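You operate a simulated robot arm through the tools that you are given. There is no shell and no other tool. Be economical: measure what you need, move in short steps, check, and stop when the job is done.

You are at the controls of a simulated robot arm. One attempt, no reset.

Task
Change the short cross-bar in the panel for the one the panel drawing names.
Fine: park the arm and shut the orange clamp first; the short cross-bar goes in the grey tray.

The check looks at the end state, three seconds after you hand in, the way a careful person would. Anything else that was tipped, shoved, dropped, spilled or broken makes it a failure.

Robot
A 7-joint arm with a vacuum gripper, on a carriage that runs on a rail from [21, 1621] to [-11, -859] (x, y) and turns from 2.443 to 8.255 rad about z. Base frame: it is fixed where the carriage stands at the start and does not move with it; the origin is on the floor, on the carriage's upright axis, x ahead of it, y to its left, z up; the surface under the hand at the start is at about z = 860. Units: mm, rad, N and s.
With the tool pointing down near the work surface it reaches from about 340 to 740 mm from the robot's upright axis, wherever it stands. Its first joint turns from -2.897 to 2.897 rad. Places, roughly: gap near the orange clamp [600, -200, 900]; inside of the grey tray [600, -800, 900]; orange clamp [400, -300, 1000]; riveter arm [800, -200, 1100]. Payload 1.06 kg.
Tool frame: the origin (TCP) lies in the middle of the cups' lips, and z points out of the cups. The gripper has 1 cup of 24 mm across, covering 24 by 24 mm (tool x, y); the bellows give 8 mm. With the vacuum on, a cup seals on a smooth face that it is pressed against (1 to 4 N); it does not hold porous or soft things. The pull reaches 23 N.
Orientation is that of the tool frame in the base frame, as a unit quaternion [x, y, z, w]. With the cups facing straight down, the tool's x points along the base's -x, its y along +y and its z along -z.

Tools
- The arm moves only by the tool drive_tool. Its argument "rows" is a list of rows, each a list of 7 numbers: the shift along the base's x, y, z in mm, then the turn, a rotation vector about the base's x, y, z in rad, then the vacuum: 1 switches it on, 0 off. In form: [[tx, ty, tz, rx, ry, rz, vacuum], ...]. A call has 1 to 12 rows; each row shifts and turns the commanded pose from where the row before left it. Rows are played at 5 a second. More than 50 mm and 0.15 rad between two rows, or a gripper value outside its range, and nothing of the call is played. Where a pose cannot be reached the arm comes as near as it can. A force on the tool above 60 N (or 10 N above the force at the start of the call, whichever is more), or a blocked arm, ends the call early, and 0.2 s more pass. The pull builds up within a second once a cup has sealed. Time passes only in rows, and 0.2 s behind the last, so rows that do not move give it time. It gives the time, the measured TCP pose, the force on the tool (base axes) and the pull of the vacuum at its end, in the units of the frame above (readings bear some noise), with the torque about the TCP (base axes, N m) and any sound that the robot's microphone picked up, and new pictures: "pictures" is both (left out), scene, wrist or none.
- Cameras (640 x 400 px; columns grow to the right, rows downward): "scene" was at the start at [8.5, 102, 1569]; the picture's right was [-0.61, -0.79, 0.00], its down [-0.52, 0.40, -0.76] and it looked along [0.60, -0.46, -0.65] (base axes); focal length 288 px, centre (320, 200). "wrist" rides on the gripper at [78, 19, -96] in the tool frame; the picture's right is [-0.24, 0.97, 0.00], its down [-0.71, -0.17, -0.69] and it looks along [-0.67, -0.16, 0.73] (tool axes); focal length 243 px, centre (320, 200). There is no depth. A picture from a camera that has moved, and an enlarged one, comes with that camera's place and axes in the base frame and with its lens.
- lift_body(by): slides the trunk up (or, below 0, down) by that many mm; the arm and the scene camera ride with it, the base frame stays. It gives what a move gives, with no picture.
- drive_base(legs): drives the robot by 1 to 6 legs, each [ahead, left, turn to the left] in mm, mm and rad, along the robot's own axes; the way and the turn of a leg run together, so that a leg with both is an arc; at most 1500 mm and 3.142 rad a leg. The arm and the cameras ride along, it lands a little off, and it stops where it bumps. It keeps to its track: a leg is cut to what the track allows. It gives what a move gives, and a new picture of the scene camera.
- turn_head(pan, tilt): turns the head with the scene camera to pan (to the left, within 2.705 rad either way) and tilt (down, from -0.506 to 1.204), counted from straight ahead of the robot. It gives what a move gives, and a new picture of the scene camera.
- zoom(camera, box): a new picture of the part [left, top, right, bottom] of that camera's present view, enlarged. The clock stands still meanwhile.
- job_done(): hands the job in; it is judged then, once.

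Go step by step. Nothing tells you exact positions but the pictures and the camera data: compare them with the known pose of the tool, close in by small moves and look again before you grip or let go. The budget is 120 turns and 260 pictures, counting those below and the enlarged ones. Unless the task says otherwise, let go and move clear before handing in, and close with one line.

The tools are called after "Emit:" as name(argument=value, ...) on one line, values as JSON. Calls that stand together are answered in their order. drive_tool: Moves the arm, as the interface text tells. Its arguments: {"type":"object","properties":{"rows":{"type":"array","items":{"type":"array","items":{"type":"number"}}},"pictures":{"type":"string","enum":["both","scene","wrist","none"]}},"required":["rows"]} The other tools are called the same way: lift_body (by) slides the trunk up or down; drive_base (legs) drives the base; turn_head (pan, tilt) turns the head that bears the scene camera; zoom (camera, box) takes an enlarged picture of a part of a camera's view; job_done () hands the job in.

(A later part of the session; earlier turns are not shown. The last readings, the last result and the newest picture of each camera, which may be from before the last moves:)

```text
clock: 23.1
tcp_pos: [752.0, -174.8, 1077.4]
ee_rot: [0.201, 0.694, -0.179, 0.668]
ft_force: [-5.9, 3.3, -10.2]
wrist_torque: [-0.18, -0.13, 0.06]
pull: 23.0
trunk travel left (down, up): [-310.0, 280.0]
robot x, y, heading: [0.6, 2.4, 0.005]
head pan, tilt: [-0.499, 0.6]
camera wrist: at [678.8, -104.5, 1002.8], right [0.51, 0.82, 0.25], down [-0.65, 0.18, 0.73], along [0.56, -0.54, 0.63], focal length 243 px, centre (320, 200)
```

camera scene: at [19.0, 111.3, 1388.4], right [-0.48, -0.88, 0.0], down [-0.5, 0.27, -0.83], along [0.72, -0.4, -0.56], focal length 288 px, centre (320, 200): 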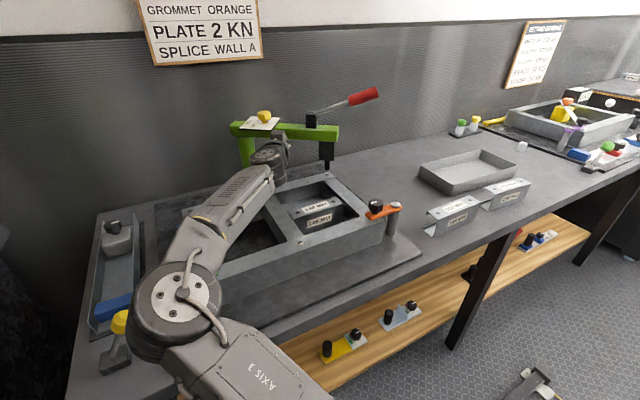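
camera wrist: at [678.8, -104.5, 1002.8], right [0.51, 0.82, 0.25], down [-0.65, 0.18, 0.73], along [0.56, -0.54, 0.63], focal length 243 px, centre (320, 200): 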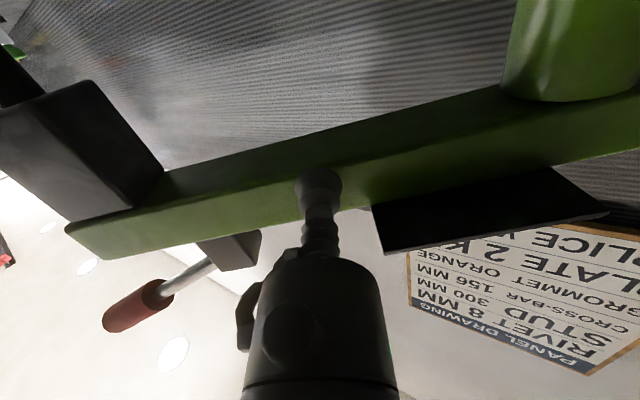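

Sealed on the beam. I swing it about the column, two steps first.

Emit:
drive_tool(rows=[[10.3, -7.5, -1, 0, 0, 0.1, 1], [11.2, -6.4, 0, 0, 0, 0.1, 1]])

```text
clock: 23.7
tcp_pos: [773.3, -191.0, 1078.5]
ee_rot: [0.133, 0.709, -0.113, 0.683]
ft_force: [-5.8, -8.4, -4.0]
wrist_torque: [-0.07, -0.11, 0.15]
pull: 23.2
trunk travel left (down, up): [-310.0, 280.0]
robot x, y, heading: [-0.1, -1.5, -0.002]
head pan, tilt: [-0.499, 0.6]
camera scene: at [18.8, 110.1, 1388.6], right [-0.48, -0.88, 0.0], down [-0.5, 0.27, -0.82], along [0.72, -0.4, -0.57], focal length 288 px, centre (320, 200)
camera wrist: at [688.3, -136.0, 1003.2], right [0.34, 0.91, 0.26], down [-0.68, 0.05, 0.73], along [0.65, -0.42, 0.63], focal length 243 px, centre (320, 200)
```

scene: 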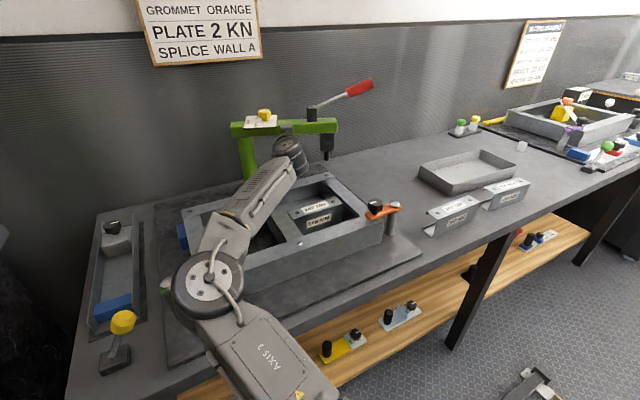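
wrist: 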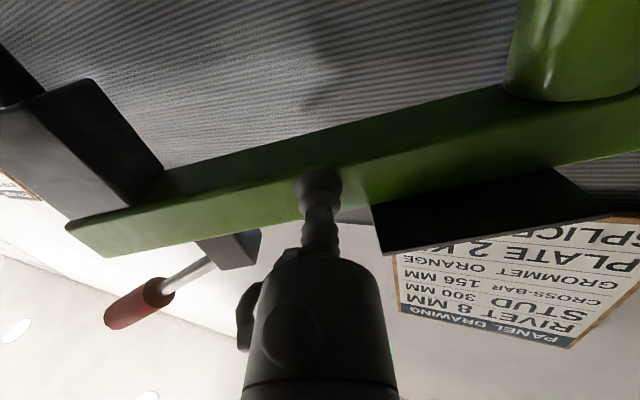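

The beam swings, but the elbow is coming near the green clamp. I check the clearance before going on.

Emit:
zoom(camera="scene", box=[120, 200, 280, 340])

```text
2.86 times, centred on (200, 270) of scene
camera zoom: at [18.8, 110.1, 1388.6], right [-0.48, -0.88, 0.0], down [-0.5, 0.27, -0.82], along [0.72, -0.4, -0.57], focal length 822 px, centre (663, 0)
```

zoom: 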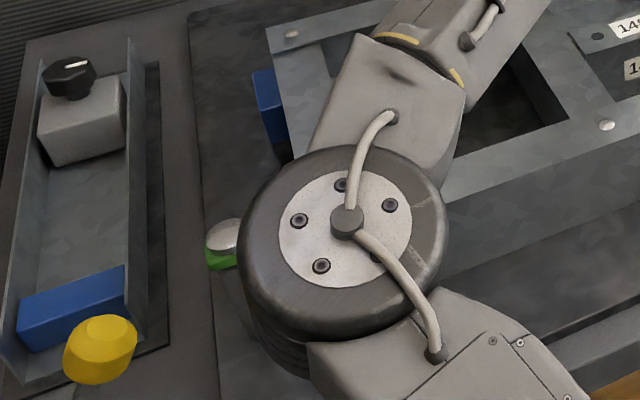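

Too close for comfort. I release the beam, back away the way I came, and will use a different arm posture.

Emit:
drive_tool(rows=[[0, 0, 0, 0, 0, 0, 0], [0, 0, 0, 0, 0, 0, 0], [0, 0, 0, 0, 0, 0, 0], [-5, 2, 0, 0, 0, 0, 0], [-15, 6, 0, 0, 0, -0.05, 0], [-30, 15, 0, 0, 0, -0.05, 0], [-30, 15, 0, 0, 0, 0, 0], [-30, 15, 3, 0, 0, 0.1, 0], [-20, 10, 8, 0, 0, 0.1, 0], [0, 0, 10, 0, 0, 0.1, 0]])

```text
clock: 25.9
tcp_pos: [640.0, -122.8, 1096.8]
ee_rot: [0.06, 0.72, -0.042, 0.69]
ft_force: [0.7, 0.4, 0.9]
wrist_torque: [-0.03, 0.01, 0.0]
pull: 0.0
trunk travel left (down, up): [-310.0, 280.0]
robot x, y, heading: [2.8, 1.2, -0.007]
head pan, tilt: [-0.499, 0.6]
camera scene: at [19.0, 111.5, 1388.3], right [-0.48, -0.88, 0.0], down [-0.5, 0.27, -0.83], along [0.72, -0.4, -0.56], focal length 288 px, centre (320, 200)
camera wrist: at [546.8, -87.0, 1021.1], right [0.15, 0.96, 0.26], down [-0.67, -0.09, 0.73], along [0.72, -0.28, 0.63], focal length 243 px, centre (320, 200)
```

scene: 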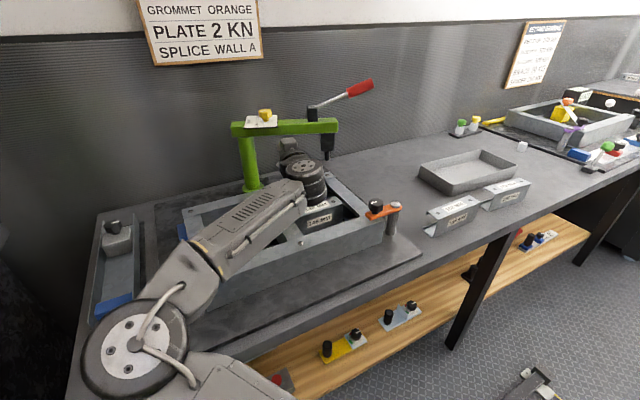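
wrist: 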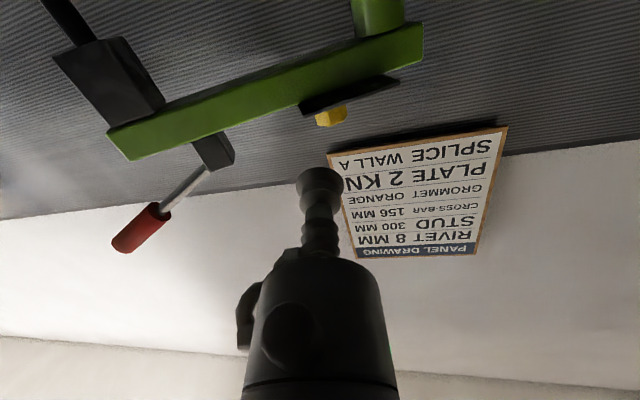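

I raise the trunk back, then bring the tool to a 45° tilt.

Emit:
lift_body(by=190)

Emit:
drive_tool(rows=[[-10, 0, 0, 0, 0.13, 0, 0], [-10, 0, 0, 0, 0.13, 0, 0], [-10, 0, 0, 0, 0.13, 0, 0], [-10, 0, 0, 0, 0.13, 0, 0], [-10, 0, 0, 0, 0.13, 0, 0], [-10, 0, 0, 0, 0.13, 0, 0]])

```text
clock: 28.0
tcp_pos: [642.2, -123.5, 1286.9]
ee_rot: [0.06, 0.72, -0.043, 0.69]
ft_force: [1.0, 0.4, 0.7]
wrist_torque: [0.0, 0.02, -0.01]
pull: 0.0
trunk travel left (down, up): [-500.0, 90.0]
robot x, y, heading: [1.0, 2.3, 0.002]
head pan, tilt: [-0.499, 0.6]
```

```text
clock: 29.4
tcp_pos: [580.5, -124.7, 1286.6]
ee_rot: [0.04, 0.928, -0.062, 0.366]
ft_force: [-0.2, -0.1, 0.8]
wrist_torque: [0.01, 0.01, 0.01]
pull: 0.1
trunk travel left (down, up): [-500.0, 90.0]
robot x, y, heading: [0.3, -2.7, -0.005]
head pan, tilt: [-0.499, 0.6]
camera scene: at [19.0, 111.2, 1578.4], right [-0.48, -0.88, 0.0], down [-0.5, 0.27, -0.83], along [0.72, -0.4, -0.56], focal length 288 px, centre (320, 200)
camera wrist: at [461.5, -88.0, 1298.0], right [0.29, 0.95, 0.08], down [0.04, -0.09, 1.0], along [0.96, -0.28, -0.06], focal length 243 px, centre (320, 200)
```

scene: 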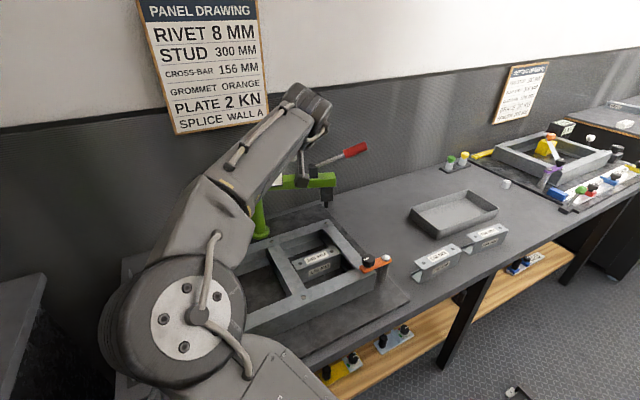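
wrist: 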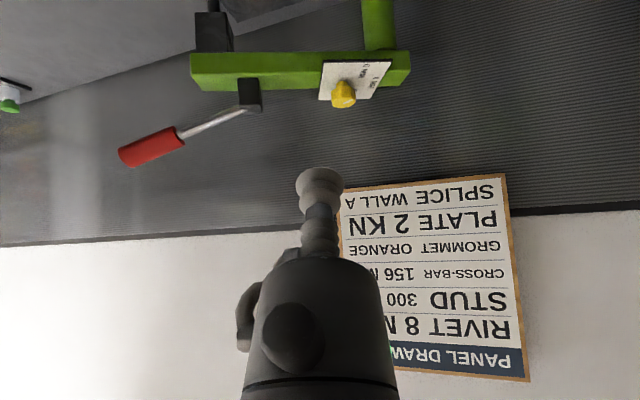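

The posture is better now, with the elbow high. I come down to beam height, just short of its panel-facing side.

Emit:
drive_tool(rows=[[21, -6.5, -31, 0, 0, 0, 0], [21, -6.5, -31, 0, 0, 0, 0], [21, -6.5, -31, 0, 0, 0, 0], [21, -6.5, -31, 0, 0, 0, 0], [21, -6.5, -31, 0, 0, 0, 0], [21, -6.5, -31, 0, 0, 0, 0], [21, -6.5, -31, 0, 0, 0, 0]])

```text
clock: 31.0
tcp_pos: [728.6, -166.3, 1069.5]
ee_rot: [0.039, 0.928, -0.061, 0.365]
ft_force: [0.8, 0.9, 1.3]
wrist_torque: [0.02, 0.0, -0.01]
pull: 0.1
trunk travel left (down, up): [-500.0, 90.0]
robot x, y, heading: [0.1, 0.6, -0.001]
head pan, tilt: [-0.499, 0.6]
camera scene: at [19.0, 111.2, 1578.4], right [-0.48, -0.88, 0.0], down [-0.5, 0.27, -0.83], along [0.72, -0.39, -0.56], focal length 288 px, centre (320, 200)
camera wrist: at [610.1, -130.5, 1082.1], right [0.29, 0.95, 0.08], down [0.04, -0.09, 1.0], along [0.96, -0.28, -0.06], focal length 243 px, centre (320, 200)
```

scene: 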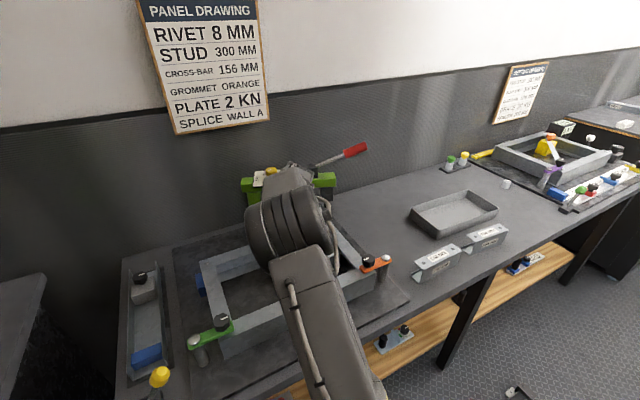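
wrist: 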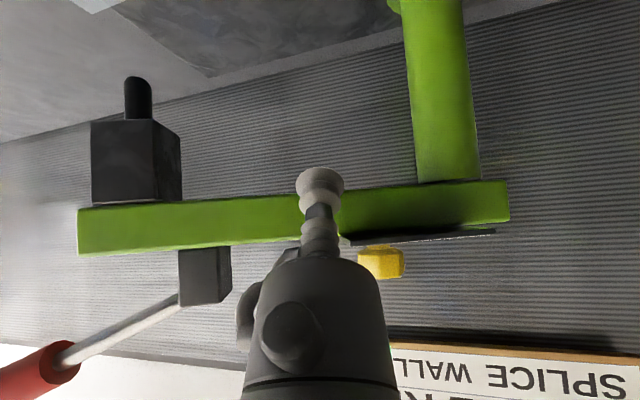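

The elbow is now up and clear. I push the beam along its arc with the cup's rim.

Emit:
drive_tool(rows=[[14, -6, 0, 0, 0, 0, 0], [12, -5, 0, 0, 0, 0, 0], [12, -5, 0, 0, 0, 0.08, 0], [12, -4, 0, 0, 0, 0.08, 0], [12, -3, 0, 0, 0, 0.08, 0], [12, -2, 0, 0, 0, 0.08, 0]])

```text
clock: 32.4
tcp_pos: [803.9, -192.8, 1071.9]
ee_rot: [-0.11, 0.922, -0.003, 0.37]
ft_force: [0.2, -0.3, 0.2]
wrist_torque: [-0.01, 0.05, 0.01]
pull: 0.1
trunk travel left (down, up): [-500.0, 90.0]
robot x, y, heading: [3.6, 1.2, 0.004]
head pan, tilt: [-0.499, 0.6]
camera scene: at [19.3, 111.3, 1578.4], right [-0.48, -0.88, 0.0], down [-0.5, 0.27, -0.82], along [0.72, -0.39, -0.57], focal length 288 px, centre (320, 200)
camera wrist: at [681.0, -196.1, 1083.1], right [-0.03, 1.0, 0.08], down [0.06, -0.07, 1.0], along [1.0, 0.03, -0.06], focal length 243 px, centre (320, 200)
```

scene: 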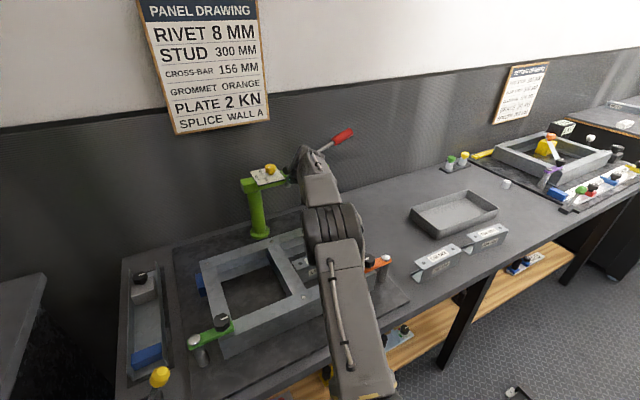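
wrist: 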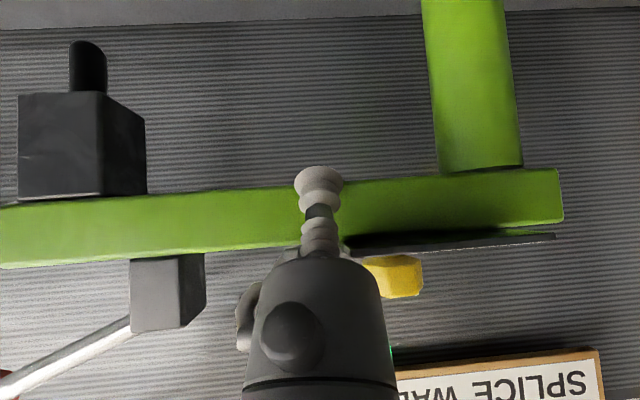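

The beam is now nearly parallel with the wall. I continue pushing gently to feel for a stop.

Emit:
drive_tool(rows=[[8, 0, 0, 0, 0, 0, 0], [8, 0, 0, 0, 0, 0, 0], [8, 1, 0, 0, 0, 0.08, 0]])

```text
clock: 33.2
tcp_pos: [824.8, -193.7, 1070.6]
ee_rot: [-0.146, 0.918, 0.012, 0.37]
ft_force: [-9.5, -2.0, -1.2]
wrist_torque: [0.05, -0.09, 0.04]
pull: 0.0
trunk travel left (down, up): [-500.0, 90.0]
robot x, y, heading: [3.3, 1.4, 0.002]
head pan, tilt: [-0.499, 0.6]
camera scene: at [17.9, 111.0, 1578.4], right [-0.48, -0.88, 0.0], down [-0.5, 0.27, -0.83], along [0.72, -0.4, -0.56], focal length 288 px, centre (320, 200)
camera wrist: at [702.3, -206.2, 1083.5], right [-0.11, 0.99, 0.08], down [0.07, -0.07, 1.0], along [0.99, 0.11, -0.06], focal length 243 px, centre (320, 200)
```

scene: 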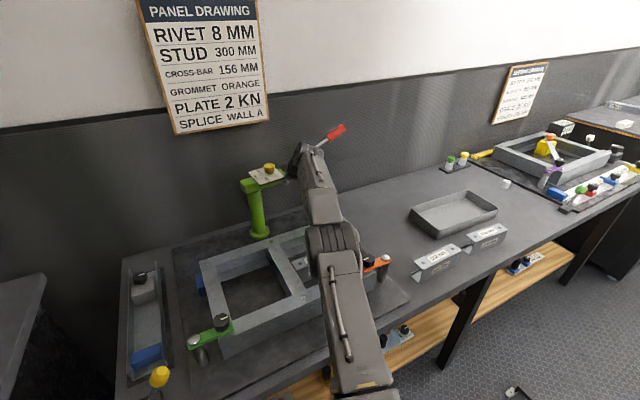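
wrist: 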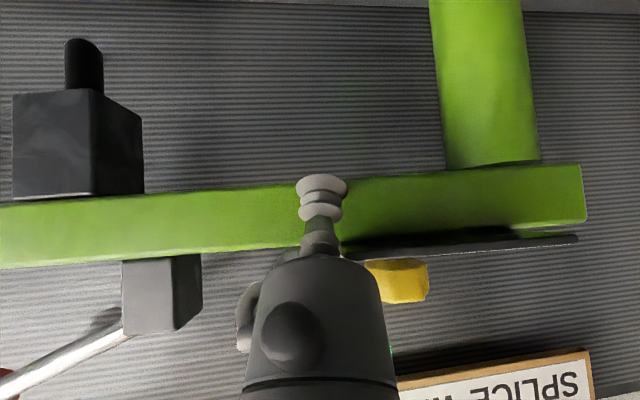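

There's resistance now (about 10 N). I push a little more to see whether it is a stop.

Emit:
drive_tool(rows=[[4, 0, 0, 0, 0, 0, 0], [3, 0, 0, 0, 0, 0, 0], [0, 0, 0, 0, 0, 0, 0]], pictures="wrist")

```text
clock: 34.0
tcp_pos: [826.1, -192.6, 1070.4]
ee_rot: [-0.145, 0.918, 0.011, 0.369]
ft_force: [-42.8, -3.8, -11.9]
wrist_torque: [-0.24, -0.46, 0.11]
pull: 0.0
trunk travel left (down, up): [-500.0, 90.0]
robot x, y, heading: [-0.2, -0.9, 0.001]
head pan, tilt: [-0.499, 0.6]
camera wrist: at [703.7, -206.1, 1082.6], right [-0.11, 0.99, 0.08], down [0.07, -0.07, 1.0], along [0.99, 0.11, -0.06], focal length 243 px, centre (320, 200)
```

wrist: 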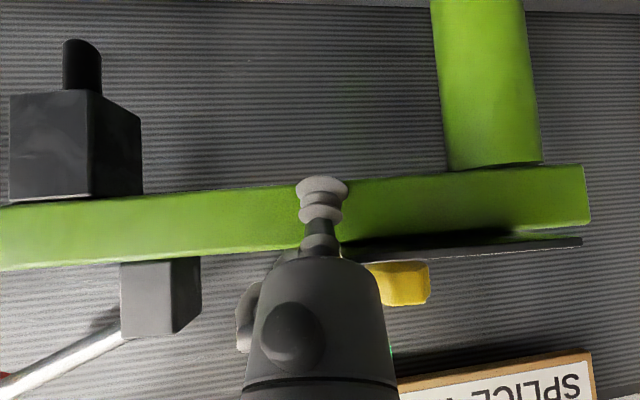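

That's a hard stop: the riveter arm is parked. I back away and untilt the tool while rising.

Emit:
drive_tool(rows=[[-7, 0, 0, 0, 0, 0, 0], [-30, 0, 0, 0, 0, 0, 0], [-40, 0, 5, 0, 0, 0, 0], [-40, 0, 20, 0, 0, 0, 0], [-30, 0, 35, 0, 0, 0, 0], [-20, 0, 40, 0, 0.13, 0, 0], [-10, 0, 40, 0, 0.13, 0, 0], [-10, 0, 30, 0, 0.13, 0, 0], [-10, 0, 20, 0, 0.13, 0, 0], [-10, 0, 0, 0, 0.13, 0, 0], [-10, 0, 0, 0, 0.13, 0, 0]])

Emit:
zoom(camera="scene", box=[220, 110, 420, 290])

```text
clock: 36.4
tcp_pos: [627.5, -173.7, 1227.2]
ee_rot: [-0.132, 0.989, 0.062, 0.025]
ft_force: [-0.3, 0.1, 0.5]
wrist_torque: [-0.01, -0.01, -0.01]
pull: 0.0
out of reach, approached as far as the arm can: row 2, 3, 4, 5, 6, 7, 8, 9, 10, 11
trunk travel left (down, up): [-500.0, 90.0]
robot x, y, heading: [0.6, 1.4, -0.003]
head pan, tilt: [-0.499, 0.6]
camera scene: at [19.2, 111.2, 1578.4], right [-0.48, -0.88, 0.0], down [-0.5, 0.27, -0.82], along [0.72, -0.39, -0.57], focal length 288 px, centre (320, 200)
camera wrist: at [545.5, -186.6, 1317.6], right [-0.03, 0.99, 0.13], down [0.71, -0.07, 0.71], along [0.71, 0.11, -0.7], focal length 243 px, centre (320, 200)
```

scene: 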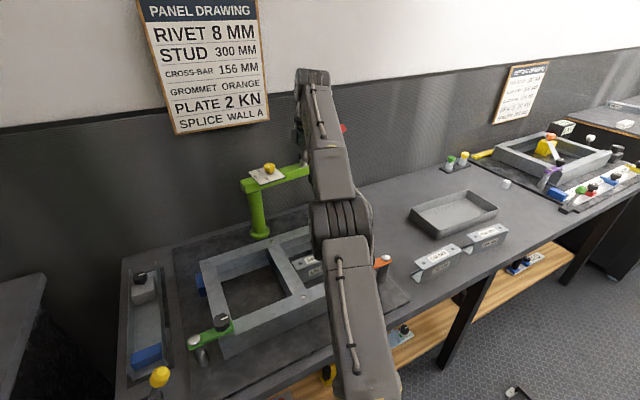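
wrist: 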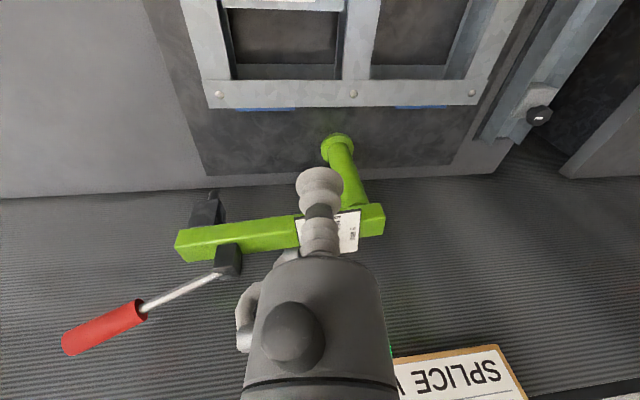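

```text
2.22 times, centred on (320, 200) of scene
camera zoom: at [19.2, 111.2, 1578.4], right [-0.48, -0.88, 0.0], down [-0.5, 0.27, -0.82], along [0.72, -0.39, -0.57], focal length 640 px, centre (320, 200)
```

zoom: 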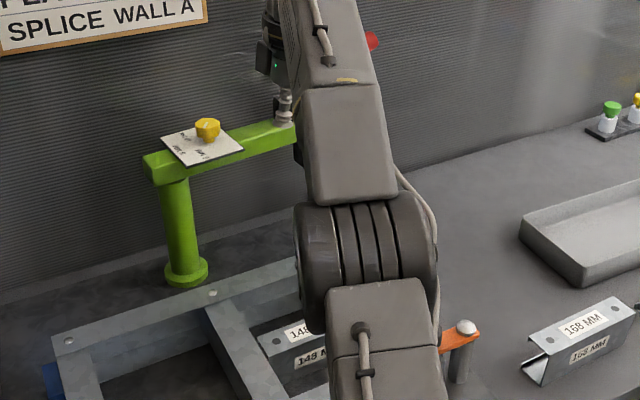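

The riveter arm is parked against its stop along the wall and the clamp is shut. I straighten the tool and pull back to look over the bars.

Emit:
drive_tool(rows=[[-35, 0, 15, 0, 0, 0, 0], [-35, 0, 15, 0, 0, 0, 0], [-35, 0, 15, -0.031, 0.0125, -0.066, 0], [-35, 0, 15, -0.031, 0.0125, -0.066, 0], [-20, 0, 15, -0.031, 0.0125, -0.066, 0], [-20, 0, 0, -0.031, 0.0125, -0.067, 0]])

Emit:
zoom(camera="wrist", box=[240, 60, 400, 180])

```text
clock: 37.8
tcp_pos: [448.0, -174.5, 1301.5]
ee_rot: [-0.001, 1.0, 0.001, 0.001]
ft_force: [0.0, -0.7, -0.6]
wrist_torque: [0.0, 0.0, 0.0]
pull: 0.1
trunk travel left (down, up): [-500.0, 90.0]
robot x, y, heading: [1.6, 2.9, -0.002]
head pan, tilt: [-0.499, 0.6]
camera scene: at [19.2, 111.4, 1578.4], right [-0.48, -0.88, 0.0], down [-0.5, 0.27, -0.83], along [0.72, -0.4, -0.56], focal length 288 px, centre (320, 200)
camera wrist: at [370.4, -153.9, 1394.1], right [0.23, 0.97, 0.0], down [0.71, -0.17, 0.69], along [0.67, -0.16, -0.73], focal length 243 px, centre (320, 200)
```

scene: 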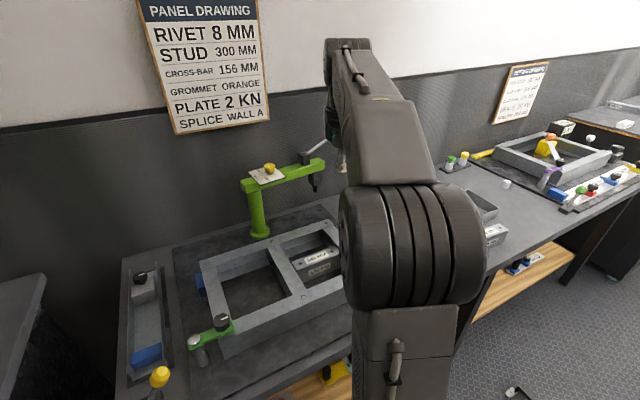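
wrist: 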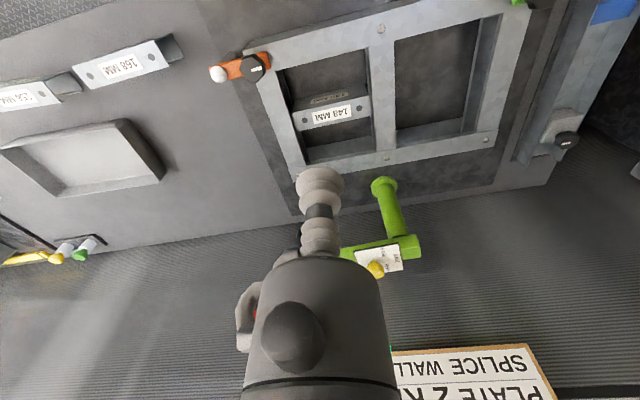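

```text
3.33 times, centred on (320, 120) of wrist
camera zoom: at [370.4, -153.9, 1394.1], right [0.23, 0.97, 0.0], down [0.71, -0.17, 0.69], along [0.67, -0.16, -0.73], focal length 809 px, centre (320, 467)
```

zoom: 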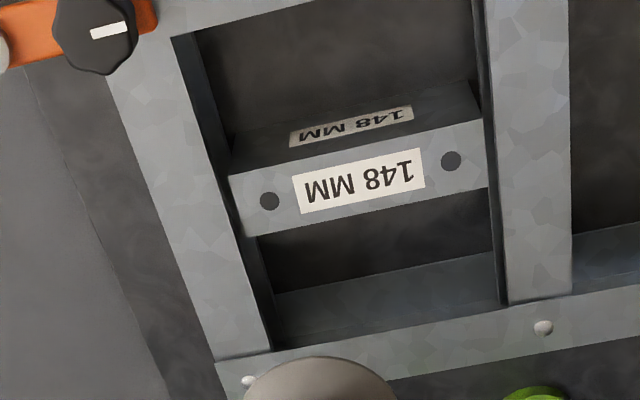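

Bar 148 lies along y centred at (571, -178), top z ≈ 938. Standing at about y = -450, the carriage can reach the gap, the tray and the 156 bar alike, so I drive there once.

Emit:
drive_base(legs=[[0, -450, 0]])

Emit:
drive_tool(rows=[[-5, -20, -20, 0, 0, 0, 0], [-5, -20, -20, 0, 0, 0, 0]], pictures="wrist")

```text
clock: 40.5
tcp_pos: [444.4, -613.8, 1301.5]
ee_rot: [-0.006, 1.0, 0.0, 0.0]
ft_force: [-0.6, 0.0, 0.5]
wrist_torque: [0.03, -0.04, 0.06]
pull: 0.0
trunk travel left (down, up): [-500.0, 90.0]
robot x, y, heading: [-3.7, -445.1, 0.013]
head pan, tilt: [-0.499, 0.6]
camera scene: at [12.0, -333.6, 1578.4], right [-0.47, -0.88, 0.0], down [-0.5, 0.26, -0.83], along [0.73, -0.39, -0.56], focal length 288 px, centre (320, 200)
```

scene: 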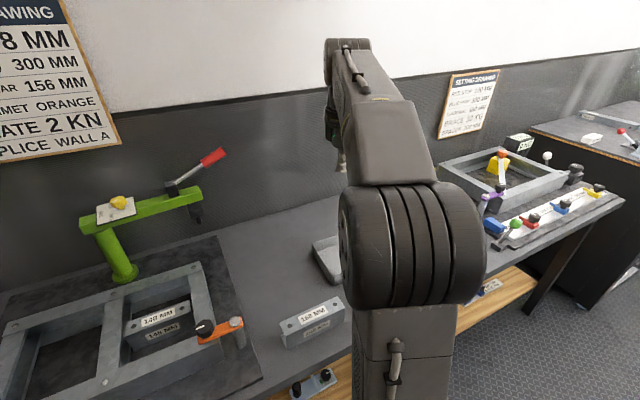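

```text
clock: 41.1
tcp_pos: [434.2, -654.5, 1260.6]
ee_rot: [-0.007, 1.0, 0.0, 0.001]
ft_force: [0.3, 0.1, -0.1]
wrist_torque: [-0.02, 0.0, -0.02]
pull: 0.0
trunk travel left (down, up): [-500.0, 90.0]
robot x, y, heading: [-4.6, -444.8, 0.012]
head pan, tilt: [-0.499, 0.6]
camera wrist: at [356.4, -635.3, 1354.3], right [0.22, 0.97, 0.0], down [0.71, -0.16, 0.69], along [0.67, -0.15, -0.73], focal length 243 px, centre (320, 200)
```

wrist: 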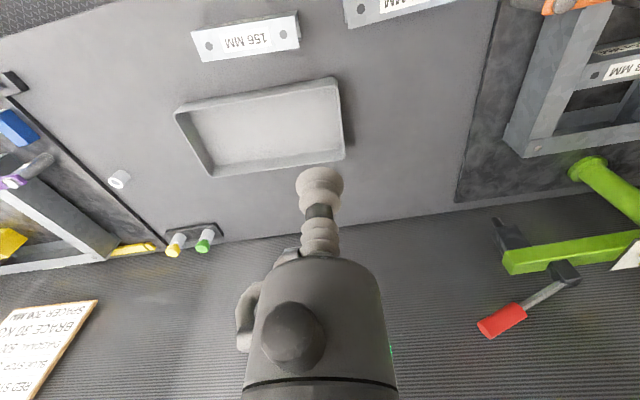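

Everything's within reach from here: tray interior about x 520–650, y -945…-650; bar 156 at about (405, -759). Now I travel back over bar 148, keeping high.

Emit:
drive_tool(rows=[[8, 44, 0, 0, 0, 0, 0], [8, 44, 0, 0, 0, 0, 0], [8, 44, 0, 0, 0, 0, 0], [8, 44, 0, 0, 0, 0, 0], [8, 44, 0, 0, 0, 0, 0], [8, 44, 0, 0, 0, 0, 0], [8, 44, 0, 0, 0, 0, 0], [8, 44, 0, 0, 0, 0, 0], [8, 44, 0, 0, 0, 0, 0], [8, 44, 0, 0, 0, 0, 0], [8, 36, 0, 0, 0, 0, 0]], pictures="none")

Emit:
drive_tool(rows=[[10, 0, -40, 0, 0, 0, 0], [10, 0, -40, 0, 0, 0, 0], [10, 0, -40, 0, 0, 0, 0], [10, 0, -40, 0, 0, 0, 0], [0, 0, -40, 0, 0, 0, 0]])

Emit:
zoom(camera="wrist", box=[200, 60, 440, 210])

```text
clock: 43.5
tcp_pos: [519.3, -176.6, 1260.1]
ee_rot: [-0.007, 1.0, 0.0, 0.001]
ft_force: [1.0, -0.3, 0.8]
wrist_torque: [-0.01, -0.02, 0.02]
pull: 0.1
trunk travel left (down, up): [-500.0, 90.0]
robot x, y, heading: [-8.5, -442.7, 0.011]
head pan, tilt: [-0.499, 0.6]
```

```text
clock: 44.7
tcp_pos: [563.6, -177.1, 1058.7]
ee_rot: [-0.005, 1.0, 0.0, 0.001]
ft_force: [0.9, 0.0, 0.0]
wrist_torque: [0.0, 0.01, 0.02]
pull: 0.0
trunk travel left (down, up): [-500.0, 90.0]
robot x, y, heading: [-7.3, -445.7, 0.012]
head pan, tilt: [-0.499, 0.6]
camera scene: at [12.2, -333.3, 1578.4], right [-0.47, -0.88, 0.0], down [-0.5, 0.26, -0.83], along [0.73, -0.39, -0.57], focal length 288 px, centre (320, 200)
camera wrist: at [485.2, -157.8, 1152.5], right [0.22, 0.97, 0.0], down [0.71, -0.16, 0.69], along [0.67, -0.15, -0.73], focal length 243 px, centre (320, 200)
```

scene: 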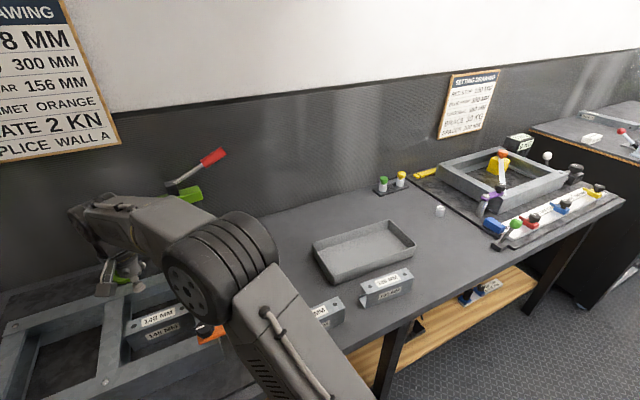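
wrist: 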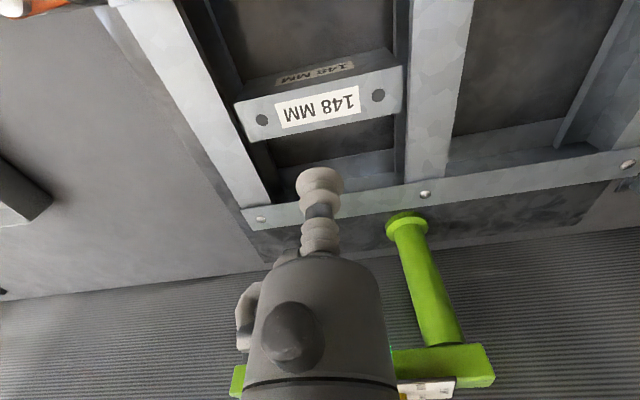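

```text
2.67 times, centred on (320, 135) of wrist
camera zoom: at [485.2, -157.8, 1152.5], right [0.22, 0.97, 0.0], down [0.71, -0.16, 0.69], along [0.67, -0.15, -0.73], focal length 647 px, centre (320, 373)
```

zoom: 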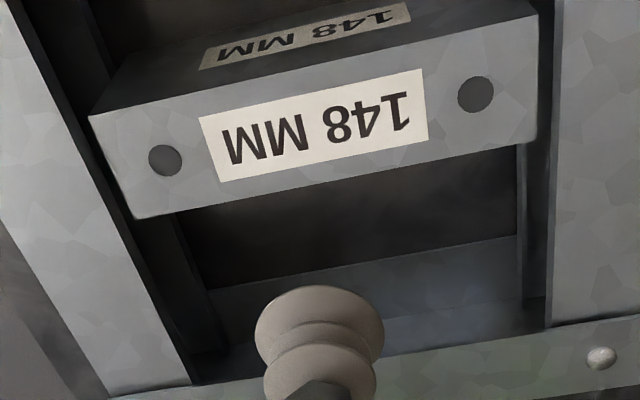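

Bar 148's centre between its holes is at (571.7, -177). I shift 8 mm in x and descend, vacuum on for the last part.

Emit:
drive_tool(rows=[[4, 0, -40, 0, 0, 0, 0], [4, 0, -40, 0, 0, 0, 0], [0, 0, -20, 0, 0, 0, 0]], pictures="wrist")

Emit:
zoom(camera="wrist", box=[200, 90, 440, 240])

```text
clock: 45.5
tcp_pos: [574.1, -177.5, 960.5]
ee_rot: [-0.008, 1.0, -0.001, 0.0]
ft_force: [-0.5, 0.0, -0.2]
wrist_torque: [-0.01, -0.03, 0.02]
pull: 0.0
trunk travel left (down, up): [-500.0, 90.0]
robot x, y, heading: [-6.6, -445.8, 0.016]
head pan, tilt: [-0.499, 0.6]
camera wrist: at [495.0, -158.8, 1054.5], right [0.22, 0.97, 0.0], down [0.71, -0.16, 0.69], along [0.67, -0.15, -0.73], focal length 243 px, centre (320, 200)
```

wrist: 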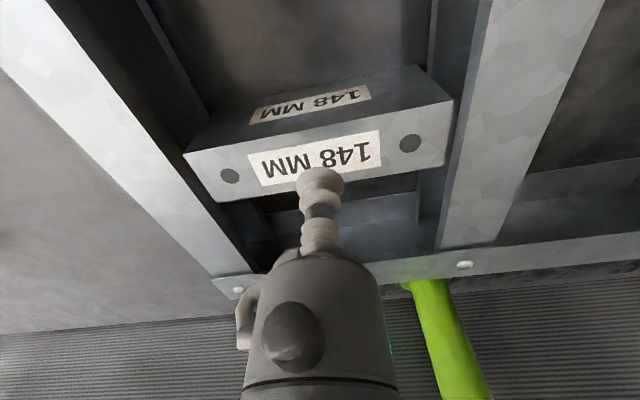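

```text
2.67 times, centred on (320, 165) of wrist
camera zoom: at [495.0, -158.8, 1054.5], right [0.22, 0.97, 0.0], down [0.71, -0.16, 0.69], along [0.67, -0.15, -0.73], focal length 647 px, centre (320, 293)
```

zoom: 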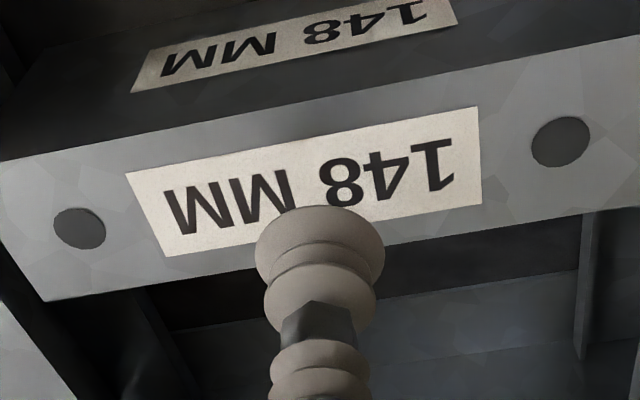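

Aligned. Descending slowly to seal.

Emit:
drive_tool(rows=[[-2, 1, -10, 0, 0, 0, 1], [0, 0, -5, 0, 0, 0, 1], [0, 0, -3, 0, 0, 0, 1], [0, 0, -2, 0, 0, 0, 1], [0, 0, -2, 0, 0, 0, 1], [0, 0, 0, 0, 0, 0, 1]], pictures="wrist")

```text
clock: 46.9
tcp_pos: [568.4, -177.9, 939.2]
ee_rot: [-0.007, 1.0, 0.0, 0.001]
ft_force: [0.6, 0.1, 0.1]
wrist_torque: [-0.02, 0.02, 0.02]
pull: 23.2
trunk travel left (down, up): [-500.0, 90.0]
robot x, y, heading: [-4.3, -441.1, 0.012]
head pan, tilt: [-0.499, 0.6]
camera wrist: at [490.7, -158.2, 1032.5], right [0.22, 0.97, 0.0], down [0.71, -0.16, 0.69], along [0.67, -0.15, -0.73], focal length 243 px, centre (320, 200)
```

wrist: 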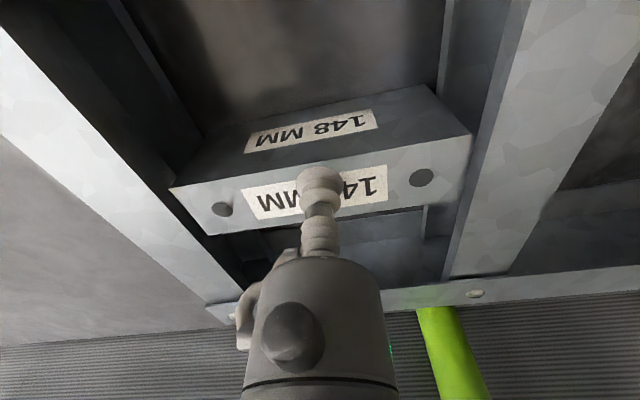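

Sealed (23 N). Lifting slowly.

Emit:
drive_tool(rows=[[0, 0, 4, 0, 0, 0, 1], [0, 0, 6, 0, 0, 0, 1], [0, 0, 10, 0, 0, 0, 1], [0, 0, 15, 0, 0, 0, 1], [0, 0, 20, 0, 0, 0, 1], [0, 0, 20, 0, 0, 0, 1]])

```text
clock: 48.3
tcp_pos: [569.8, -175.3, 1013.2]
ee_rot: [-0.006, 1.0, 0.0, 0.002]
ft_force: [-1.2, 0.0, -1.3]
wrist_torque: [0.01, 0.03, 0.03]
pull: 23.0
trunk travel left (down, up): [-500.0, 90.0]
robot x, y, heading: [-6.9, -445.7, 0.012]
head pan, tilt: [-0.499, 0.6]
camera scene: at [12.1, -333.4, 1578.3], right [-0.47, -0.88, 0.0], down [-0.5, 0.26, -0.83], along [0.73, -0.39, -0.56], focal length 288 px, centre (320, 200)
camera wrist: at [491.6, -156.4, 1106.5], right [0.22, 0.97, 0.0], down [0.71, -0.16, 0.69], along [0.67, -0.15, -0.73], focal length 243 px, centre (320, 200)
```

scene: 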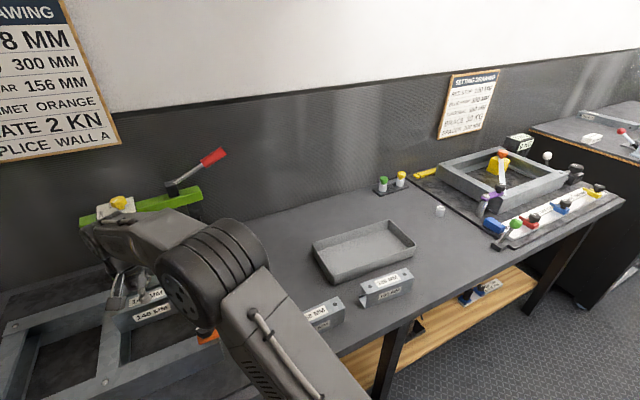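
wrist: 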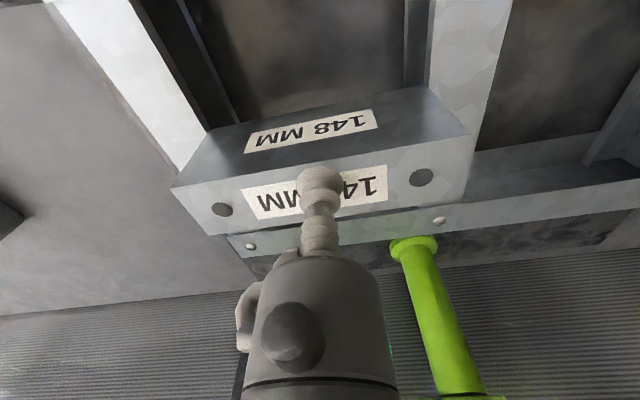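

Bar 148 is up cleanly. I raise it and carry it over to the tray.

Emit:
drive_tool(rows=[[0, 0, 40, 0, 0, 0, 1], [0, -10, 40, 0, 0, 0, 1], [0, -30, 10, 0, 0, 0, 1], [0, -35, 0, 0, 0, 0, 1], [0, -35, 0, 0, 0, 0, 1], [0, -35, 0, 0, 0, 0, 1], [0, -35, 0, 0, 0, 0, 1], [0, -35, 0, 0, 0, 0, 1], [0, -35, 0, 0, 0, 0, 1], [0, -35, 0, 0, 0, 0, 1], [0, -35, 0, 0, 0, 0, 1], [0, -35, 0, 0, 0, 0, 1]], pictures="scene")

Emit:
drive_tool(rows=[[0, -35, 0, 0, 0, 0, 1], [0, -35, 0, 0, 0, 0, 1], [2, -35, 0, 0, 0, 0, 1], [3, -35, 0, 0, 0, 0, 1], [3, -35, 0, 0, 0, 0, 1], [3, -35, 0, 0, 0, 0, 1], [3, -35, 0, 0, 0, 0, 1], [0, -20, 0, 0, 0, 0, 1], [0, 0, -20, 0, 0, 0, 1]])

```text
clock: 50.9
tcp_pos: [565.7, -533.0, 1103.6]
ee_rot: [-0.006, 1.0, 0.0, 0.0]
ft_force: [-0.9, 0.8, -1.6]
wrist_torque: [0.03, 0.0, 0.03]
pull: 22.7
trunk travel left (down, up): [-500.0, 90.0]
robot x, y, heading: [-5.3, -443.4, 0.014]
head pan, tilt: [-0.499, 0.6]
camera scene: at [12.0, -333.5, 1578.4], right [-0.47, -0.88, 0.0], down [-0.5, 0.26, -0.83], along [0.73, -0.39, -0.56], focal length 288 px, centre (320, 200)
```

scene: 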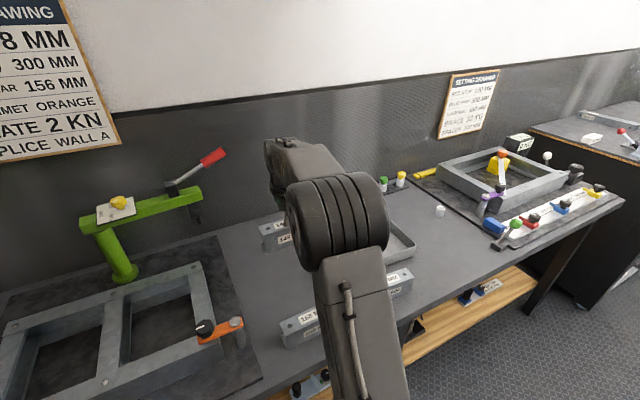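

```text
clock: 52.9
tcp_pos: [585.1, -797.1, 1082.7]
ee_rot: [-0.007, 1.0, 0.0, 0.001]
ft_force: [-0.4, 0.4, -1.2]
wrist_torque: [0.01, 0.01, 0.02]
pull: 23.1
trunk travel left (down, up): [-500.0, 90.0]
robot x, y, heading: [-6.8, -446.4, 0.014]
head pan, tilt: [-0.499, 0.6]
camera scene: at [12.0, -333.5, 1578.4], right [-0.47, -0.88, 0.0], down [-0.5, 0.26, -0.83], along [0.73, -0.39, -0.56], focal length 288 px, centre (320, 200)
camera wrist: at [506.5, -778.1, 1176.4], right [0.22, 0.97, 0.0], down [0.71, -0.16, 0.69], along [0.67, -0.15, -0.73], focal length 243 px, centre (320, 200)
```

scene: 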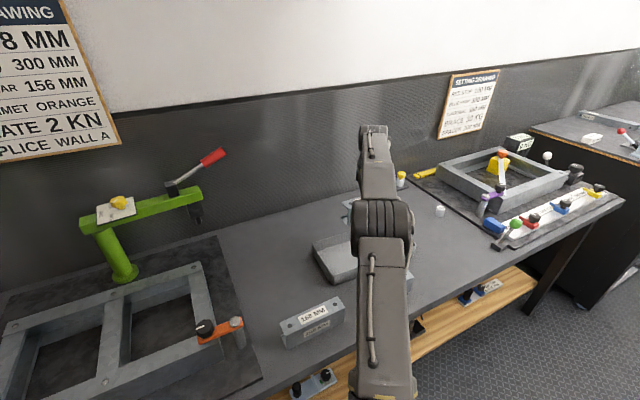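
wrist: 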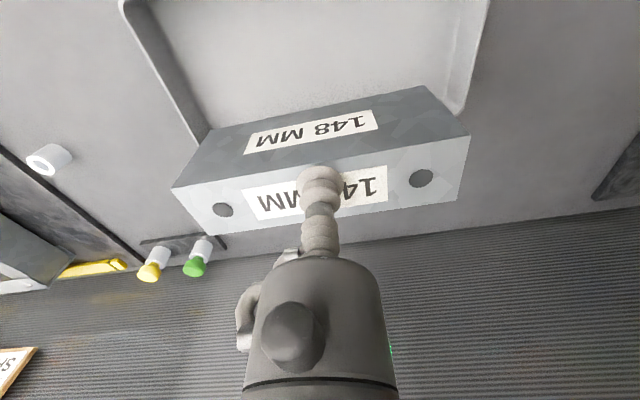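

The bar is above the tray's middle (tray centre ≈ (583, -794)), bar height ≈ 65 mm. I lower it in, slowly at the end.

Emit:
drive_tool(rows=[[0, 2, -35, 0, 0, 0, 1], [0, 0, -35, 0, 0, 0, 1], [0, 0, -35, 0, 0, 0, 1], [0, 0, -20, 0, 0, 0, 1]])

Emit:
drive_tool(rows=[[0, 0, -7, 0, 0, 0, 1], [0, 0, -5, 0, 0, 0, 1], [0, 0, -4, 0, 0, 0, 1], [0, 0, -3, 0, 0, 0, 1], [0, 0, -3, 0, 0, 0, 1], [0, 0, -3, 0, 0, 0, 1]], pictures="wrist")

```text
clock: 53.9
tcp_pos: [582.0, -796.7, 956.1]
ee_rot: [-0.007, 1.0, -0.001, 0.001]
ft_force: [0.6, 0.1, -1.0]
wrist_torque: [0.02, 0.01, -0.02]
pull: 22.9
trunk travel left (down, up): [-500.0, 90.0]
robot x, y, heading: [-8.1, -444.0, 0.015]
head pan, tilt: [-0.499, 0.6]
camera scene: at [12.1, -333.5, 1578.4], right [-0.47, -0.88, 0.0], down [-0.5, 0.26, -0.83], along [0.73, -0.39, -0.56], focal length 288 px, centre (320, 200)
camera wrist: at [504.1, -776.3, 1050.3], right [0.22, 0.97, 0.0], down [0.71, -0.16, 0.69], along [0.67, -0.15, -0.73], focal length 243 px, centre (320, 200)
```

scene: 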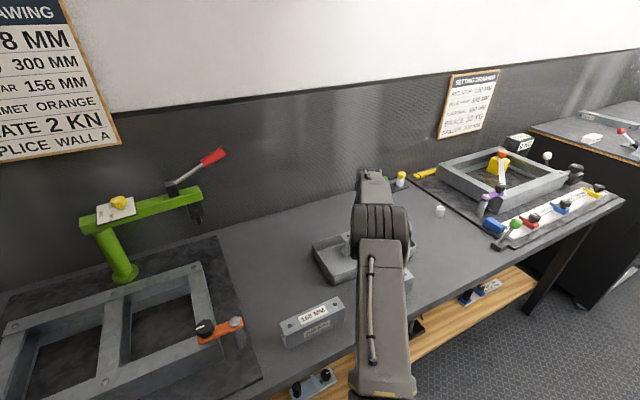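
wrist: 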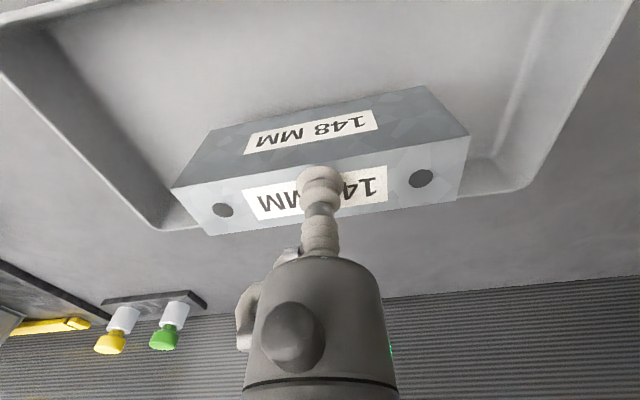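

```text
clock: 55.3
tcp_pos: [582.9, -795.1, 934.4]
ee_rot: [-0.008, 1.0, 0.0, 0.001]
ft_force: [0.9, 0.0, -1.5]
wrist_torque: [0.0, 0.01, -0.01]
pull: 23.0
trunk travel left (down, up): [-500.0, 90.0]
robot x, y, heading: [-8.6, -450.2, 0.014]
head pan, tilt: [-0.499, 0.6]
camera wrist: at [504.8, -775.8, 1026.5], right [0.22, 0.97, 0.0], down [0.71, -0.16, 0.69], along [0.67, -0.15, -0.73], focal length 243 px, centre (320, 200)
```

wrist: 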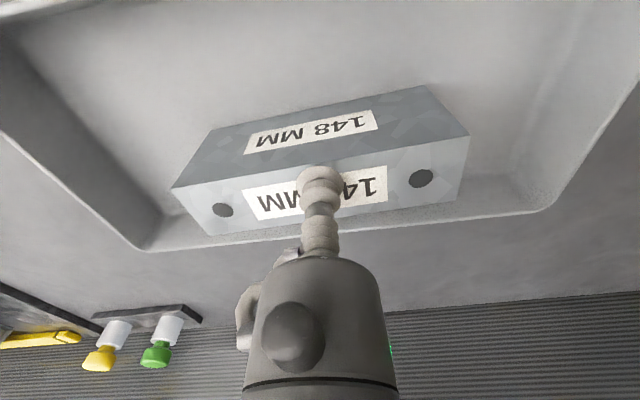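

Well inside the tray; lowering on until it touches.

Emit:
drive_tool(rows=[[0, 0, -3, 0, 0, 0, 1], [0, 0, -3, 0, 0, 0, 1], [0, 0, -2, 0, 0, 0, 1]], pictures="none")

Emit:
drive_tool(rows=[[0, 0, -2, 0, 0, 0, 1], [0, 0, -2, 0, 0, 0, 1]], pictures="wrist")

```text
clock: 56.1
tcp_pos: [584.2, -794.5, 928.3]
ee_rot: [-0.007, 1.0, -0.001, 0.003]
ft_force: [1.7, 0.0, 17.2]
wrist_torque: [0.02, 0.02, 0.0]
pull: 22.9
trunk travel left (down, up): [-500.0, 90.0]
robot x, y, heading: [-7.1, -439.5, 0.013]
head pan, tilt: [-0.499, 0.6]
```

```text
clock: 56.7
tcp_pos: [581.4, -794.8, 922.2]
ee_rot: [-0.006, 1.0, -0.002, 0.002]
ft_force: [3.4, -0.2, 19.3]
wrist_torque: [0.0, 0.0, 0.01]
pull: 22.4
trunk travel left (down, up): [-500.0, 90.0]
robot x, y, heading: [-9.4, -443.7, 0.009]
head pan, tilt: [-0.499, 0.6]
camera wrist: at [504.3, -776.0, 1016.2], right [0.22, 0.98, 0.0], down [0.71, -0.16, 0.69], along [0.67, -0.15, -0.73], focal length 243 px, centre (320, 200)
```

wrist: 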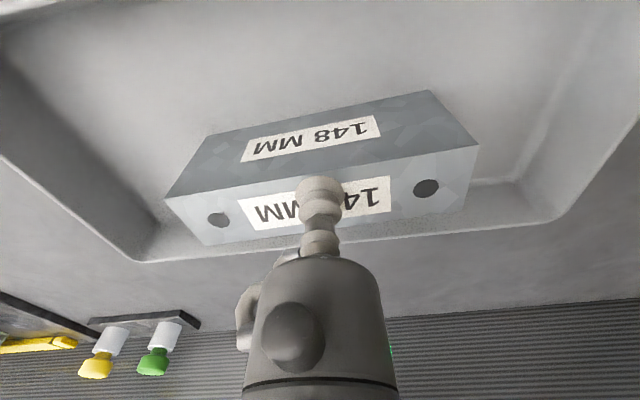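

Touched down. I release, wait, and rise.

Emit:
drive_tool(rows=[[0, 0, 3, 0, 0, 0, 0], [0, 0, 1, 0, 0, 0, 0], [0, 0, 0, 0, 0, 0, 0], [0, 0, 0, 0, 0, 0, 0], [0, 0, 2, 0, 0, 0, 0], [0, 0, 5, 0, 0, 0, 0], [0, 0, 20, 0, 0, 0, 0], [0, 0, 40, 0, 0, 0, 0], [-10, 0, 40, 0, 0, 0, 0], [-25, 10, 35, 0, 0, 0, 0], [-30, 10, 30, 0, 0, 0, 0], [-30, 10, 20, 0, 0, 0, 0]])

Emit:
drive_tool(rows=[[-40, 10, 0, 0, 0, 0, 0], [-30, 10, 0, 0, 0, 0, 0]], pictures="wrist")

Emit:
zoom(camera="wrist", box=[180, 0, 440, 170])

```text
clock: 59.3
tcp_pos: [486.4, -763.3, 1119.7]
ee_rot: [-0.007, 1.0, 0.0, 0.0]
ft_force: [0.2, 0.6, -1.0]
wrist_torque: [0.01, 0.03, -0.02]
pull: 0.1
trunk travel left (down, up): [-500.0, 90.0]
robot x, y, heading: [-3.8, -447.1, 0.012]
head pan, tilt: [-0.499, 0.6]
camera scene: at [11.9, -333.3, 1578.3], right [-0.47, -0.88, 0.0], down [-0.5, 0.26, -0.83], along [0.73, -0.39, -0.56], focal length 288 px, centre (320, 200)
camera wrist: at [407.5, -743.7, 1212.4], right [0.22, 0.97, 0.0], down [0.71, -0.16, 0.69], along [0.67, -0.15, -0.73], focal length 243 px, centre (320, 200)
```

scene: 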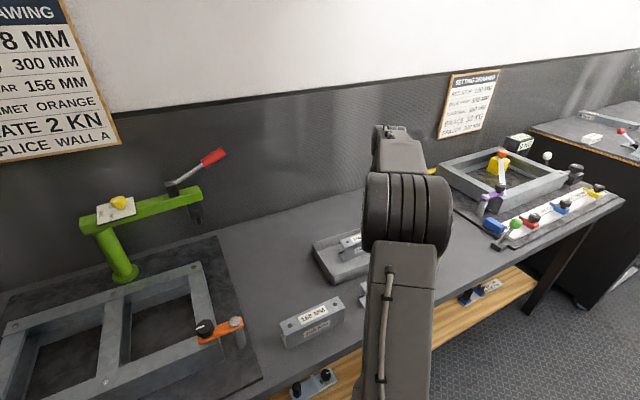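
wrist: 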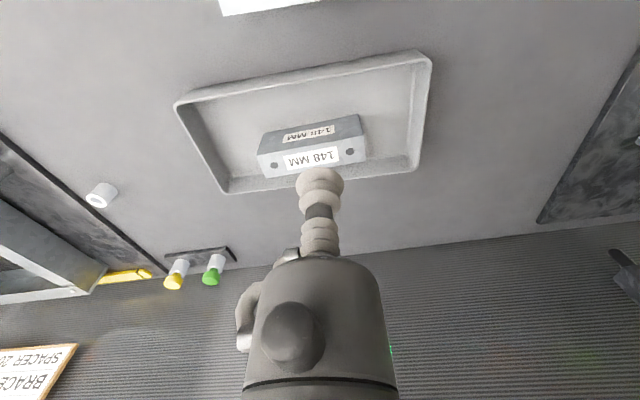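

```text
clock: 59.9
tcp_pos: [415.7, -743.3, 1119.9]
ee_rot: [-0.007, 1.0, 0.0, 0.001]
ft_force: [-0.1, -0.4, 0.4]
wrist_torque: [-0.01, 0.02, -0.03]
pull: 0.1
trunk travel left (down, up): [-500.0, 90.0]
robot x, y, heading: [-7.4, -443.5, 0.011]
head pan, tilt: [-0.499, 0.6]
camera wrist: at [338.5, -724.7, 1212.2], right [0.22, 0.97, 0.0], down [0.71, -0.16, 0.69], along [0.67, -0.15, -0.73], focal length 243 px, centre (320, 200)
```

wrist: 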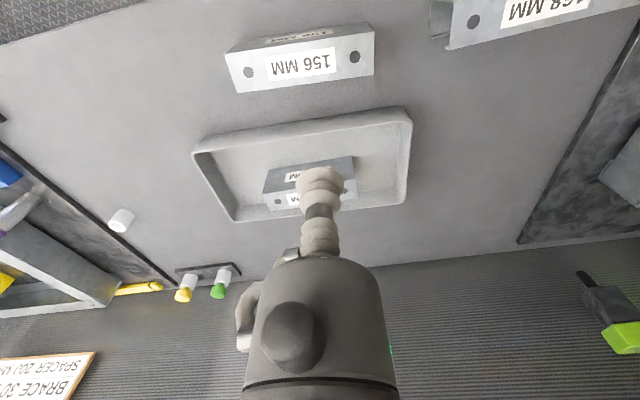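

```text
2.35 times, centred on (310, 85) of wrist
camera zoom: at [338.5, -724.7, 1212.2], right [0.22, 0.97, 0.0], down [0.71, -0.16, 0.69], along [0.67, -0.15, -0.73], focal length 571 px, centre (344, 471)
```

zoom: 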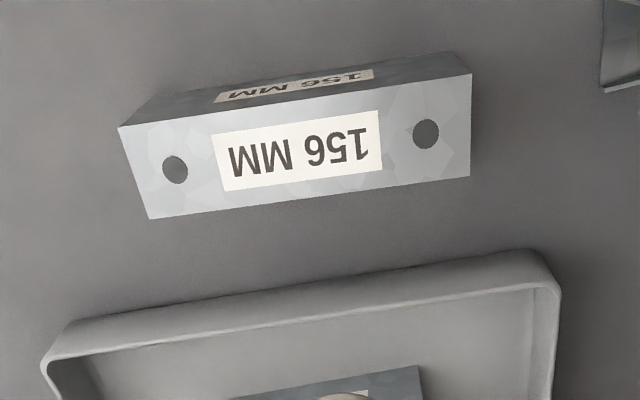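

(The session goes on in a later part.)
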